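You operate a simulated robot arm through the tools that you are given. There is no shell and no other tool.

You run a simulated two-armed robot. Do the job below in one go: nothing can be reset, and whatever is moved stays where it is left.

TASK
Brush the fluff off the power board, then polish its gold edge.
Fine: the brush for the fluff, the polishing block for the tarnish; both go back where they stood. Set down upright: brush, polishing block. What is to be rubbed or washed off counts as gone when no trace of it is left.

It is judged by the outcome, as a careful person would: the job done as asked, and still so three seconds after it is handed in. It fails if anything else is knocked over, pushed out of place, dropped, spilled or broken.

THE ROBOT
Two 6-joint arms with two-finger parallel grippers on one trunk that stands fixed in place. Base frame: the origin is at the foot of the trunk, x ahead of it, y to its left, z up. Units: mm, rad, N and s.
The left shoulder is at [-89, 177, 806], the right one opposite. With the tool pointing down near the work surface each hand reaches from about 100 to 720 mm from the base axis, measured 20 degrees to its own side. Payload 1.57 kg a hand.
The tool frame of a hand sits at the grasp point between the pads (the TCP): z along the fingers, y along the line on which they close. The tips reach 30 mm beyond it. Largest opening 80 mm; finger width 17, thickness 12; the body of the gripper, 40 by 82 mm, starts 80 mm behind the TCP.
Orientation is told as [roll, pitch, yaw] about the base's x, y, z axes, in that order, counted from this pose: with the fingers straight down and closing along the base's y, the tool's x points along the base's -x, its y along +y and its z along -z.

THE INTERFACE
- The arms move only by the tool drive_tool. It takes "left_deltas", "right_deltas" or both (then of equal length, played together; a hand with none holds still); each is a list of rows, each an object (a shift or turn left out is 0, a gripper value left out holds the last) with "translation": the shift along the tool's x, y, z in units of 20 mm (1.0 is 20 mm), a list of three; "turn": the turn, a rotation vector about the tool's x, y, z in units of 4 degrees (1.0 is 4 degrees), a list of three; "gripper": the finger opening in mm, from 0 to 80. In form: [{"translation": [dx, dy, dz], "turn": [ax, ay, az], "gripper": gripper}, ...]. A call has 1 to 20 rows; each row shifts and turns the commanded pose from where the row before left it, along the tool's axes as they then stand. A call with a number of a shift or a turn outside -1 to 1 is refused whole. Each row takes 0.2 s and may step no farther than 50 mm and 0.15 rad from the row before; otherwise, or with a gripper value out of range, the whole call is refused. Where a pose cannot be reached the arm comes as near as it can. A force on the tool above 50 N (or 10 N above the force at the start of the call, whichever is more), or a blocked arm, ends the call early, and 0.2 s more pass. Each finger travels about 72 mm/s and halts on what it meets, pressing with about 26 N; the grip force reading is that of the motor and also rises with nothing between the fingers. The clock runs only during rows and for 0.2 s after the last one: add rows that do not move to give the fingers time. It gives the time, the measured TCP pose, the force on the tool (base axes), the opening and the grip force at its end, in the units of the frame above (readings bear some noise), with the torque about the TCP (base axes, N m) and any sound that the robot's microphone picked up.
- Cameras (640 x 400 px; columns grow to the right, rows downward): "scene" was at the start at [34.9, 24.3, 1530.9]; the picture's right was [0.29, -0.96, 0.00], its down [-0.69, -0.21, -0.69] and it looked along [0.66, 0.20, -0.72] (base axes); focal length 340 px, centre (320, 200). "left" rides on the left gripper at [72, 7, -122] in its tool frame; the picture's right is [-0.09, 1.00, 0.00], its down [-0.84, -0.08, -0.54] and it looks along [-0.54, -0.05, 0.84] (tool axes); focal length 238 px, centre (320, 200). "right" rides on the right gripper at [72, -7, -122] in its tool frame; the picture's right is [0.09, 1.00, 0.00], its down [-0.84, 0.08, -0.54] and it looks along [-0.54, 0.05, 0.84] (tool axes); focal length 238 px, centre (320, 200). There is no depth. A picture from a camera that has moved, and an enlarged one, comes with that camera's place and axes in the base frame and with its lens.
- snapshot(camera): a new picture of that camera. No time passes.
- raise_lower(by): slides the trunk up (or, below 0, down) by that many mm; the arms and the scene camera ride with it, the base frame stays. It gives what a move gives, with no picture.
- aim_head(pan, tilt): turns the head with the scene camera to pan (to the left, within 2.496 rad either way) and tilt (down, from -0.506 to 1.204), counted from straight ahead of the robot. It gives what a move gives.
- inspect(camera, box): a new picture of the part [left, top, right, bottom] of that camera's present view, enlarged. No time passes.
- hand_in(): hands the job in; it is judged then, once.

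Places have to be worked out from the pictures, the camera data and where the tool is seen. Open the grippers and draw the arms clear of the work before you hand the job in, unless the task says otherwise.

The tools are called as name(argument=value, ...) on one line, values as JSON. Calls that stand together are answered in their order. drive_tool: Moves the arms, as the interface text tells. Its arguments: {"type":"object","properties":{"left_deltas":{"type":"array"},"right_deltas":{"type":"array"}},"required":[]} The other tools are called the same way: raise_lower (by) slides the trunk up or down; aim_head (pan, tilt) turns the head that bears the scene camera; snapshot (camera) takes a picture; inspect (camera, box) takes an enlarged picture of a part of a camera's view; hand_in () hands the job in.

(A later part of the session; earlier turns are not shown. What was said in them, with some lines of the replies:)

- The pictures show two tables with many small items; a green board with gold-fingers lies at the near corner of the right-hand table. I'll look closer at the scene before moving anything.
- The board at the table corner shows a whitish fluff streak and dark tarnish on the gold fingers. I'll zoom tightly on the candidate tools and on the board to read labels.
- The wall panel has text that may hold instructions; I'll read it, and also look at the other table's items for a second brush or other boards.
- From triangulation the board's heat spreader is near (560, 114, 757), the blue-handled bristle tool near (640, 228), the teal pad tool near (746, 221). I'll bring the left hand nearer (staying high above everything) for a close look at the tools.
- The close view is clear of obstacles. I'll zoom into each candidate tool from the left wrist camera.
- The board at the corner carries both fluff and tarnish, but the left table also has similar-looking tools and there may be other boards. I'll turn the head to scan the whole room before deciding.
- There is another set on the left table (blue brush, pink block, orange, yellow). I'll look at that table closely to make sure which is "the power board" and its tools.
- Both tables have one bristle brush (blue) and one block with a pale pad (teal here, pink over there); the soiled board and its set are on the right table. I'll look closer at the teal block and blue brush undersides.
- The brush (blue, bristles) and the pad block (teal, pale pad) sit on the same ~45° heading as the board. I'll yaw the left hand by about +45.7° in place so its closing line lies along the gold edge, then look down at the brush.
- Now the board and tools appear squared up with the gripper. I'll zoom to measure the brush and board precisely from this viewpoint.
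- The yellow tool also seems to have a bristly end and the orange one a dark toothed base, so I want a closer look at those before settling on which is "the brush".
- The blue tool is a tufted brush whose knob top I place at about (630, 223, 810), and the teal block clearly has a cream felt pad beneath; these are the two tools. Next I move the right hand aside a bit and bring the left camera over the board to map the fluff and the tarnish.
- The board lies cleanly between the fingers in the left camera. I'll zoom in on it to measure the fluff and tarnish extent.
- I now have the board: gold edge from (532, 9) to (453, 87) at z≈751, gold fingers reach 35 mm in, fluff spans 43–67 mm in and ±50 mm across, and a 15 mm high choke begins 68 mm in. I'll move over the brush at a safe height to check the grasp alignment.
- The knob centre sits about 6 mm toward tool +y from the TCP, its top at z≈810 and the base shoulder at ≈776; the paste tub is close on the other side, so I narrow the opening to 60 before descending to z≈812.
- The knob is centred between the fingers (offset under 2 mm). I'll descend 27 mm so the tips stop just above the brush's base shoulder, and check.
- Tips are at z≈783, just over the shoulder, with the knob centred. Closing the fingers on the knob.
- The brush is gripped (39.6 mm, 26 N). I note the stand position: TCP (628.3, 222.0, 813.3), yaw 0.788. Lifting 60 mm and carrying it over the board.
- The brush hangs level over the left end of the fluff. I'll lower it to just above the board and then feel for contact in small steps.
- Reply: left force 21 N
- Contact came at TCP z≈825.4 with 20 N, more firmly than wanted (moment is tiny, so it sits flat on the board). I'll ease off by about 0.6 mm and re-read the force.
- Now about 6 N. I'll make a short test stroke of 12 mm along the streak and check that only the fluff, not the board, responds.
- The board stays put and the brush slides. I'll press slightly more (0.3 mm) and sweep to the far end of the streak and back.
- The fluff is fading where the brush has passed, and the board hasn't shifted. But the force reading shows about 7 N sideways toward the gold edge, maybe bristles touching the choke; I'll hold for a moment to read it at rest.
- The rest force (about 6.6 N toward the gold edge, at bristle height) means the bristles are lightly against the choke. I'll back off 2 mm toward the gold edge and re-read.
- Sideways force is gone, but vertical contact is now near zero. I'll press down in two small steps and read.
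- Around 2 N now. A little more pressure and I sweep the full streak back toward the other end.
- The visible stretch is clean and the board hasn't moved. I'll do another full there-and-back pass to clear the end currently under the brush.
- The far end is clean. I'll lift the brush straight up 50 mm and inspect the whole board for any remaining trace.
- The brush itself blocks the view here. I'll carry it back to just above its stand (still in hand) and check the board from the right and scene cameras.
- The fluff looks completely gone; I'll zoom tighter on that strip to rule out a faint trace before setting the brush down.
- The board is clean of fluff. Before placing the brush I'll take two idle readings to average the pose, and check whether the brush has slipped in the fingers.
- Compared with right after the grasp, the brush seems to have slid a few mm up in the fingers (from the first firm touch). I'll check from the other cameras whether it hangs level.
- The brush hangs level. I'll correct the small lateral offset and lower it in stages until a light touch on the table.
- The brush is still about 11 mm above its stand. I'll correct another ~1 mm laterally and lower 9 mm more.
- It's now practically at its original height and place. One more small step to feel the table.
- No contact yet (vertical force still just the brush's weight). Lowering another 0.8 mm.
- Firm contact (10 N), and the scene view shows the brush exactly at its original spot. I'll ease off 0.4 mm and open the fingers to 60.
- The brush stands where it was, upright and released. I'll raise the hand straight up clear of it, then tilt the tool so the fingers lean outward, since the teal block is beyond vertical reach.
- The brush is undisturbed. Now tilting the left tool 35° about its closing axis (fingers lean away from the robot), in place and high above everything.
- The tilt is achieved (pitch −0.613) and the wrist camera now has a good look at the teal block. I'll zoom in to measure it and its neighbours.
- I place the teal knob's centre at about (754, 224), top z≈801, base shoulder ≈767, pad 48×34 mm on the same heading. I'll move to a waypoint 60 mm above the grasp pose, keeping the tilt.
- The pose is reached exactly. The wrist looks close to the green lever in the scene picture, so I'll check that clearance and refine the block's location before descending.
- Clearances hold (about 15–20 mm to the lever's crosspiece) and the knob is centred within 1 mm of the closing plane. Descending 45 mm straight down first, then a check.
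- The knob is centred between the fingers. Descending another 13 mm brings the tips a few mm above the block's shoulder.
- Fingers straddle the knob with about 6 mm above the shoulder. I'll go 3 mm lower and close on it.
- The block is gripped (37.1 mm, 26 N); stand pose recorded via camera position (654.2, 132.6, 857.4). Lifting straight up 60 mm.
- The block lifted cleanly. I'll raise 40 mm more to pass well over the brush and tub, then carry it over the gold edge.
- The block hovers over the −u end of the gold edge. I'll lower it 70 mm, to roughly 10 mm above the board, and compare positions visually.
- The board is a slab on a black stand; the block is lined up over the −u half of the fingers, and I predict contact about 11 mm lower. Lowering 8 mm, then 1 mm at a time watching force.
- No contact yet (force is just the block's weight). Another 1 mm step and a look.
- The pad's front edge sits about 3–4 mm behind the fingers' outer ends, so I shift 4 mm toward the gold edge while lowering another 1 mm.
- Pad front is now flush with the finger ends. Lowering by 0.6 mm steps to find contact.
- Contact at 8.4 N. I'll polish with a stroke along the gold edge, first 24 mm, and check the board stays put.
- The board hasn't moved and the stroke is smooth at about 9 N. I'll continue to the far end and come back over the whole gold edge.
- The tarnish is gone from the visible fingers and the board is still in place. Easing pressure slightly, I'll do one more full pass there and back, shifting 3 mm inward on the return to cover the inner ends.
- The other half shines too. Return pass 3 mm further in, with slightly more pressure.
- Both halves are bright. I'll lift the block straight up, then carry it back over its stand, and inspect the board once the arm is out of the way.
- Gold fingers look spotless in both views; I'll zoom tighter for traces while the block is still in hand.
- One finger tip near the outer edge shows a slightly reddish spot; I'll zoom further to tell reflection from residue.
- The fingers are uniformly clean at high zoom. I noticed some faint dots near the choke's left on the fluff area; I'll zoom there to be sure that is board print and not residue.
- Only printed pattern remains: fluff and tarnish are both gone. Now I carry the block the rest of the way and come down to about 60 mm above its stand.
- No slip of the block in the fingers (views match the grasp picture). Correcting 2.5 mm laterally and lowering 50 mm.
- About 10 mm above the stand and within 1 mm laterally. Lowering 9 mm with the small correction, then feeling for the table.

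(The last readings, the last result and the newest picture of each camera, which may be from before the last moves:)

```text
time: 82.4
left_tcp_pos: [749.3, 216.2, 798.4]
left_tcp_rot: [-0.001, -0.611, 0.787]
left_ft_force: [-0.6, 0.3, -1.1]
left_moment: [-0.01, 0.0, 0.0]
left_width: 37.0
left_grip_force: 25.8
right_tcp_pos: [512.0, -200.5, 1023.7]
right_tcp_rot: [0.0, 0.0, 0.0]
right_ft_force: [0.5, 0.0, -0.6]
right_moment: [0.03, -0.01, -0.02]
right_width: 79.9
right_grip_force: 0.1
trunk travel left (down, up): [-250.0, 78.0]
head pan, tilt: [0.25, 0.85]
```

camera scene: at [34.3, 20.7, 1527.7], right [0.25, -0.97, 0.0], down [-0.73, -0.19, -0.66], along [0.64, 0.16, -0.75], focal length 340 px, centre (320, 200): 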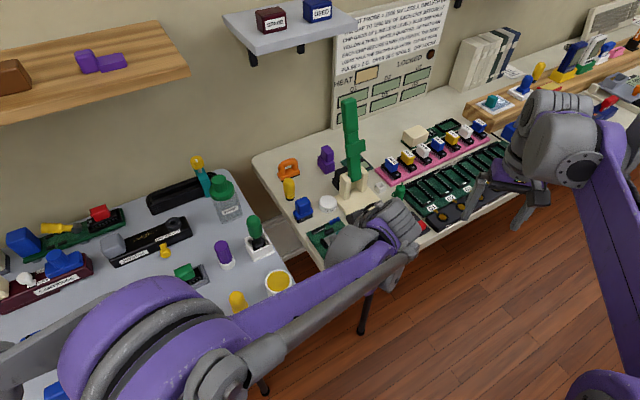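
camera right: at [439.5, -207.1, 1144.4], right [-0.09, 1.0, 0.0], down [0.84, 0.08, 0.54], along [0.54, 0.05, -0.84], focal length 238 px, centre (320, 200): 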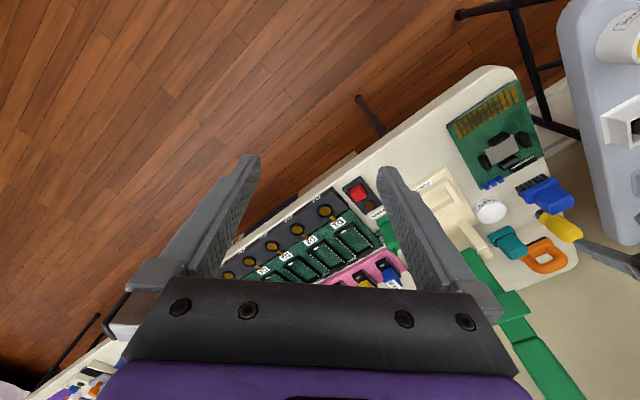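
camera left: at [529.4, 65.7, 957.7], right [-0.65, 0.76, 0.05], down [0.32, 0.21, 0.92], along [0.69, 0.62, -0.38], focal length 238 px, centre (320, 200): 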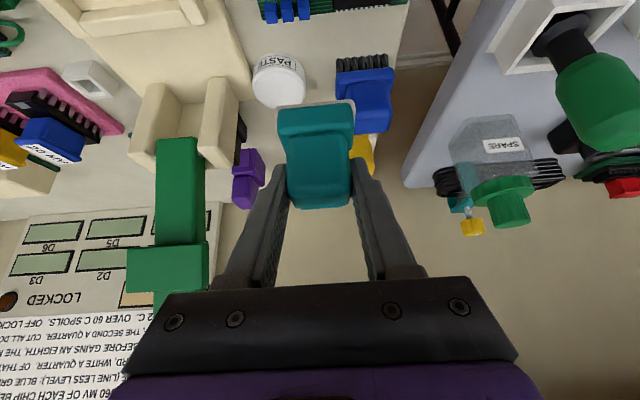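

Very close to the recorded stand pose, still no contact. Nudging 1 mm outward with another 0.6 mm down.

drive_tool(left_deltas=[{"translation": [-0.024, 0, 0.053]}, {"translation": [0, 0, 0]}])

inspect(camera="left", box=[220, 60, 420, 220])

```text
time: 83.0
left_tcp_pos: [748.9, 218.5, 797.6]
left_tcp_rot: [0.0, -0.612, 0.789]
left_ft_force: [-0.2, -0.7, 0.0]
left_moment: [0.0, -0.03, 0.0]
left_width: 37.2
left_grip_force: 25.6
right_tcp_pos: [510.3, -200.5, 1023.0]
right_tcp_rot: [-0.001, 0.0, -0.002]
right_ft_force: [0.3, -0.1, 0.3]
right_moment: [-0.01, -0.01, 0.01]
right_width: 79.9
right_grip_force: 0.0
trunk travel left (down, up): [-250.0, 78.0]
head pan, tilt: [0.25, 0.85]
```

```text
2.50 times, centred on (320, 140) of left
camera zoom: at [654.0, 132.1, 857.2], right [-0.65, 0.76, 0.05], down [0.32, 0.21, 0.92], along [0.69, 0.62, -0.38], focal length 596 px, centre (320, 350)
```

zoom: 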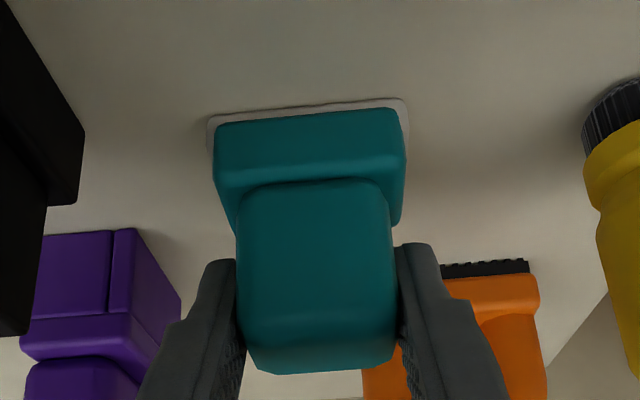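

The camera pose (654.0, 132.1, 857.2) matches the grasp record almost exactly. One more 0.5 mm step to confirm contact.

drive_tool(left_deltas=[{"translation": [0.0144, 0, 0.0204]}, {"translation": [0, 0, 0]}])

```text
time: 83.6
left_tcp_pos: [748.4, 218.2, 796.5]
left_tcp_rot: [0.0, -0.613, 0.788]
left_ft_force: [2.2, -0.1, 7.1]
left_moment: [-0.01, -0.04, 0.01]
left_width: 37.2
left_grip_force: 25.5
right_tcp_pos: [510.7, -200.3, 1024.3]
right_tcp_rot: [0.0, 0.0, 0.0]
right_ft_force: [0.3, -0.9, -0.1]
right_moment: [0.04, -0.01, -0.01]
right_width: 80.0
right_grip_force: 0.0
trunk travel left (down, up): [-250.0, 78.0]
head pan, tilt: [0.25, 0.85]
```

Contact at 7 N: the block is seated. Easing 0.3 mm and opening the fingers to 60.

drive_tool(left_deltas=[{"translation": [-0.0086, 0, -0.0123]}, {"gripper": 60}, {"gripper": 60}, {"gripper": 60}])

inspect(camera="left", box=[220, 60, 420, 220])

inspect(camera="right", box=[460, 180, 600, 300])

```text
time: 84.6
left_tcp_pos: [749.3, 219.7, 796.6]
left_tcp_rot: [0.001, -0.611, 0.787]
left_ft_force: [-0.5, -0.2, -0.3]
left_moment: [-0.03, 0.02, 0.0]
left_width: 60.1
left_grip_force: 0.0
right_tcp_pos: [510.9, -200.7, 1023.5]
right_tcp_rot: [-0.001, -0.001, 0.0]
right_ft_force: [-0.2, -0.1, -0.2]
right_moment: [-0.02, 0.02, 0.05]
right_width: 80.2
right_grip_force: 0.1
trunk travel left (down, up): [-250.0, 78.0]
head pan, tilt: [0.25, 0.85]
```

```text
2.50 times, centred on (320, 140) of left
camera zoom: at [654.2, 132.3, 856.6], right [-0.65, 0.76, 0.05], down [0.32, 0.21, 0.92], along [0.69, 0.62, -0.38], focal length 596 px, centre (320, 350)
```

zoom: 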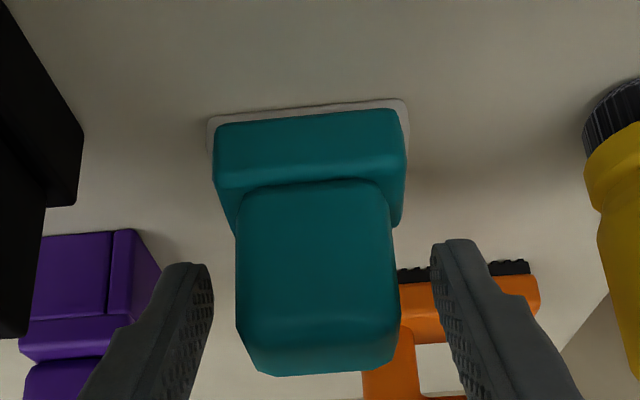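

```text
3.33 times, centred on (530, 240) of right
camera zoom: at [439.6, -207.0, 1144.4], right [-0.09, 1.0, 0.0], down [0.84, 0.08, 0.54], along [0.54, 0.05, -0.84], focal length 794 px, centre (-380, 67)
```

zoom: 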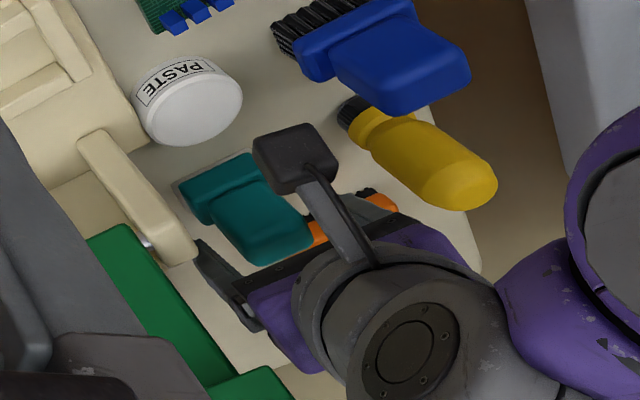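

The block stands upright and free, where it was. Retracting straight up, then back along the arrival path away from the lever.

drive_tool(left_deltas=[{"translation": [-0.3, 0, -0.43]}, {"translation": [-0.504, 0, -0.715]}, {"translation": [-0.504, 0, -0.715]}, {"translation": [-0.504, 0, -0.715]}, {"translation": [0.378, 0.551, -0.691]}, {"translation": [0.378, 0.551, -0.691]}, {"translation": [0.378, 0.551, -0.691]}, {"translation": [0.378, 0.551, -0.691]}, {"translation": [0.378, 0.551, -0.691]}, {"translation": [0.378, 0.551, -0.691]}, {"translation": [0.378, 0.551, -0.691]}, {"translation": [0.378, 0.551, -0.691]}])

snapshot(camera="left")

inspect(camera="right", box=[440, 60, 620, 300])

```text
time: 87.2
left_tcp_pos: [606.0, 202.7, 914.9]
left_tcp_rot: [-0.001, -0.61, 0.785]
left_ft_force: [-1.2, 0.2, 0.4]
left_moment: [0.01, -0.01, 0.01]
left_width: 60.3
left_grip_force: 0.1
right_tcp_pos: [511.0, -201.8, 1023.1]
right_tcp_rot: [0.0, -0.001, 0.001]
right_ft_force: [0.3, 0.0, -0.6]
right_moment: [-0.04, -0.02, -0.02]
right_width: 80.1
right_grip_force: 0.0
trunk travel left (down, up): [-250.0, 78.0]
head pan, tilt: [0.25, 0.85]
```

```text
taken
camera left: at [510.9, 115.2, 974.6], right [-0.65, 0.76, 0.05], down [0.32, 0.21, 0.92], along [0.69, 0.62, -0.38], focal length 238 px, centre (320, 200)
```

left: 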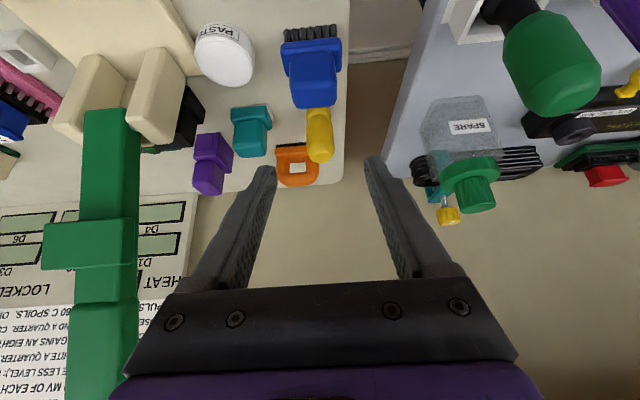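

```text
1.67 times, centred on (530, 180) of right
camera zoom: at [439.1, -207.0, 1144.6], right [-0.09, 1.0, 0.0], down [0.84, 0.08, 0.54], along [0.54, 0.05, -0.84], focal length 397 px, centre (-30, 233)
```

zoom: 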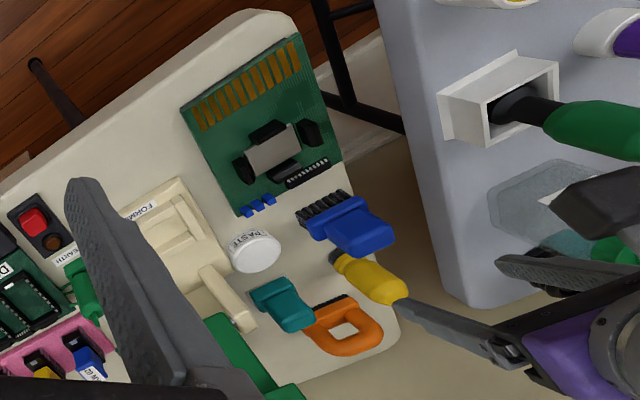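

The right-hand picture matches the starting arrangement: all tools stand as before. I'll untilt, rise, and draw the arm back toward its starting pose.

drive_tool(left_deltas=[{"turn": [0, 0.972, 0]}, {"turn": [0, 0.972, 0]}, {"turn": [0, 0.972, 0]}, {"turn": [0, 0.972, 0]}, {"turn": [0, 0.972, 0]}, {"turn": [0, 0.972, 0]}, {"turn": [0, 0.972, 0]}, {"turn": [0, 0.972, 0]}, {"turn": [0, 0.972, 0]}])

drive_tool(left_deltas=[{"translation": [0, 0, -1], "gripper": 80}, {"translation": [0, 0, -1]}, {"translation": [0.3, 0.9, -1]}, {"translation": [0.3, 0.9, -1]}, {"translation": [0.3, 0.9, -1]}, {"translation": [0.3, 0.9, -1]}, {"translation": [0.3, 0.9, -1]}, {"translation": [0.3, 0.9, -1]}, {"translation": [0.3, 0.9, -1]}, {"translation": [0.3, 0.9, -1]}])

snapshot(camera="scene")

snapshot(camera="left")

```text
time: 89.2
left_tcp_pos: [608.5, 200.2, 915.8]
left_tcp_rot: [-0.002, 0.002, 0.788]
left_ft_force: [0.4, -0.4, 0.5]
left_moment: [-0.02, 0.01, 0.02]
left_width: 59.8
left_grip_force: 0.0
right_tcp_pos: [511.5, -201.2, 1024.5]
right_tcp_rot: [0.002, -0.001, 0.001]
right_ft_force: [0.9, -0.1, 0.0]
right_moment: [0.03, -0.04, 0.0]
right_width: 80.1
right_grip_force: 0.1
trunk travel left (down, up): [-250.0, 78.0]
head pan, tilt: [0.25, 0.85]
```

```text
time: 91.4
left_tcp_pos: [470.2, 268.0, 1115.1]
left_tcp_rot: [-0.001, 0.0, 0.787]
left_ft_force: [-0.2, 0.0, 0.2]
left_moment: [0.0, 0.01, 0.0]
left_width: 79.9
left_grip_force: 0.1
right_tcp_pos: [509.5, -201.3, 1024.9]
right_tcp_rot: [0.001, 0.001, 0.0]
right_ft_force: [-0.4, 0.2, 0.0]
right_moment: [0.02, -0.01, -0.02]
right_width: 79.9
right_grip_force: 0.0
trunk travel left (down, up): [-250.0, 78.0]
head pan, tilt: [0.25, 0.85]
```

```text
taken
camera scene: at [33.1, 20.7, 1527.7], right [0.25, -0.97, 0.0], down [-0.73, -0.19, -0.66], along [0.64, 0.16, -0.75], focal length 340 px, centre (320, 200)
```

scene: 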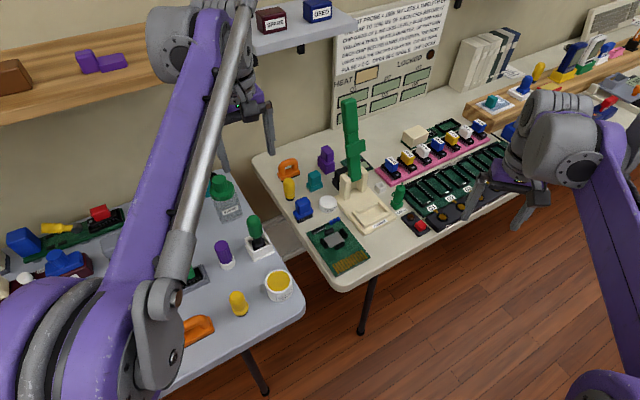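

```text
taken
camera left: at [415.2, 222.7, 1238.6], right [-0.64, 0.77, 0.0], down [0.65, 0.54, 0.54], along [0.42, 0.35, -0.84], focal length 238 px, centre (320, 200)
```

left: 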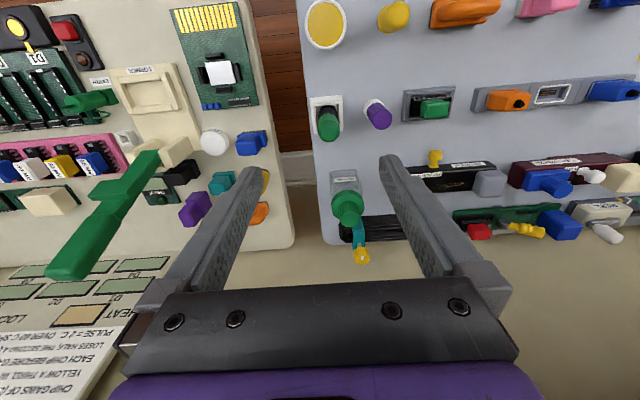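

Arms are clear with grippers open. I'll set the head back to its first aim and compare the tools and board with the first pictures.

aim_head(pan=0.291, tilt=0.81)

inspect(camera="scene", box=[284, 160, 364, 240])

inspect(camera="scene", box=[320, 230, 384, 294])

inspect(camera="left", box=[165, 0, 275, 120])

```text
time: 92.0
left_tcp_pos: [471.3, 268.2, 1115.2]
left_tcp_rot: [-0.001, -0.001, 0.788]
left_ft_force: [0.2, 0.5, 0.0]
left_moment: [0.0, 0.0, -0.02]
left_width: 79.8
left_grip_force: 0.1
right_tcp_pos: [511.9, -201.2, 1023.2]
right_tcp_rot: [0.0, 0.0, 0.002]
right_ft_force: [0.2, -0.5, -0.9]
right_moment: [0.01, -0.02, 0.04]
right_width: 79.8
right_grip_force: 0.0
trunk travel left (down, up): [-250.0, 78.0]
head pan, tilt: [0.291, 0.81]
```

```text
5.00 times, centred on (324, 200) of scene
camera zoom: at [35.1, 24.3, 1530.9], right [0.29, -0.96, 0.0], down [-0.69, -0.21, -0.69], along [0.66, 0.2, -0.72], focal length 1698 px, centre (300, 200)
```

zoom: 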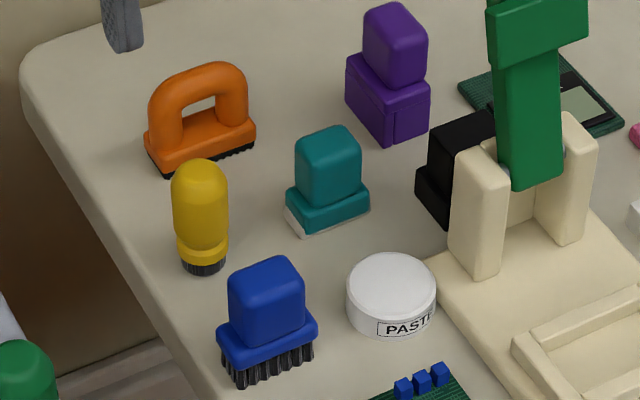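

```text
6.25 times, centred on (352, 262) of scene
camera zoom: at [35.1, 24.3, 1530.9], right [0.29, -0.96, 0.0], down [-0.69, -0.21, -0.69], along [0.66, 0.2, -0.72], focal length 2122 px, centre (120, -188)
```

zoom: 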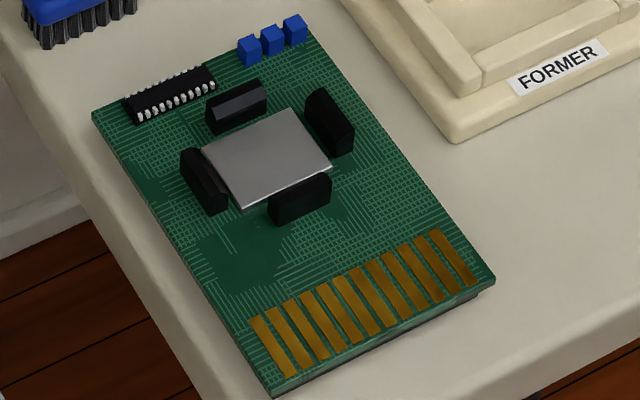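

```text
3.33 times, centred on (220, 60) of left
camera zoom: at [416.4, 222.4, 1238.1], right [-0.64, 0.77, 0.0], down [0.65, 0.54, 0.54], along [0.42, 0.35, -0.84], focal length 794 px, centre (653, 667)
```

zoom: 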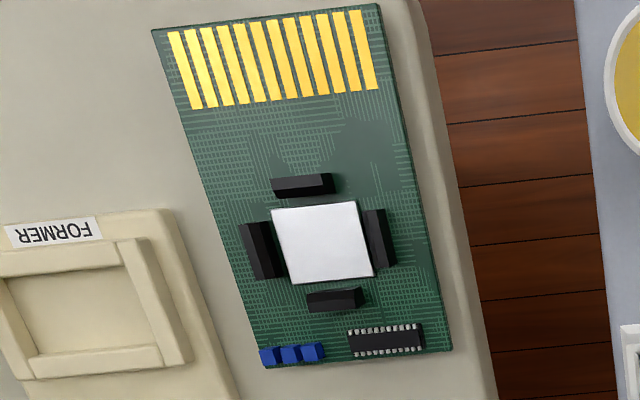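

The tools and board match the first pictures to within about a pixel. The board shows no fluff, every gold finger is bright, both grippers are open and both arms are clear, so I'm handing the job in.

hand_in()

```text
The job is handed in.
```

The power board is done: the fluff is brushed off and the gold edge is polished. Close-up pictures from several angles show no trace of fluff or tarnish.

- **Tools used:** I took the blue bristle brush as "the brush" and the teal block with the pale felt pad as "the polishing block". Both were on the same table as the board. The other table has a similar pair, which I left alone.
- **Put back:** the brush and the polishing block are standing upright where they were, within about 1–2 mm.
- **Everything else:** the board and its neighbours look the same as in the first pictures. The brush bristles pressed lightly against one of the board's black components during the first stroke. I backed off, and nothing shifted.
- **Robot:** both grippers are open, and both arms are raised clear of the work.
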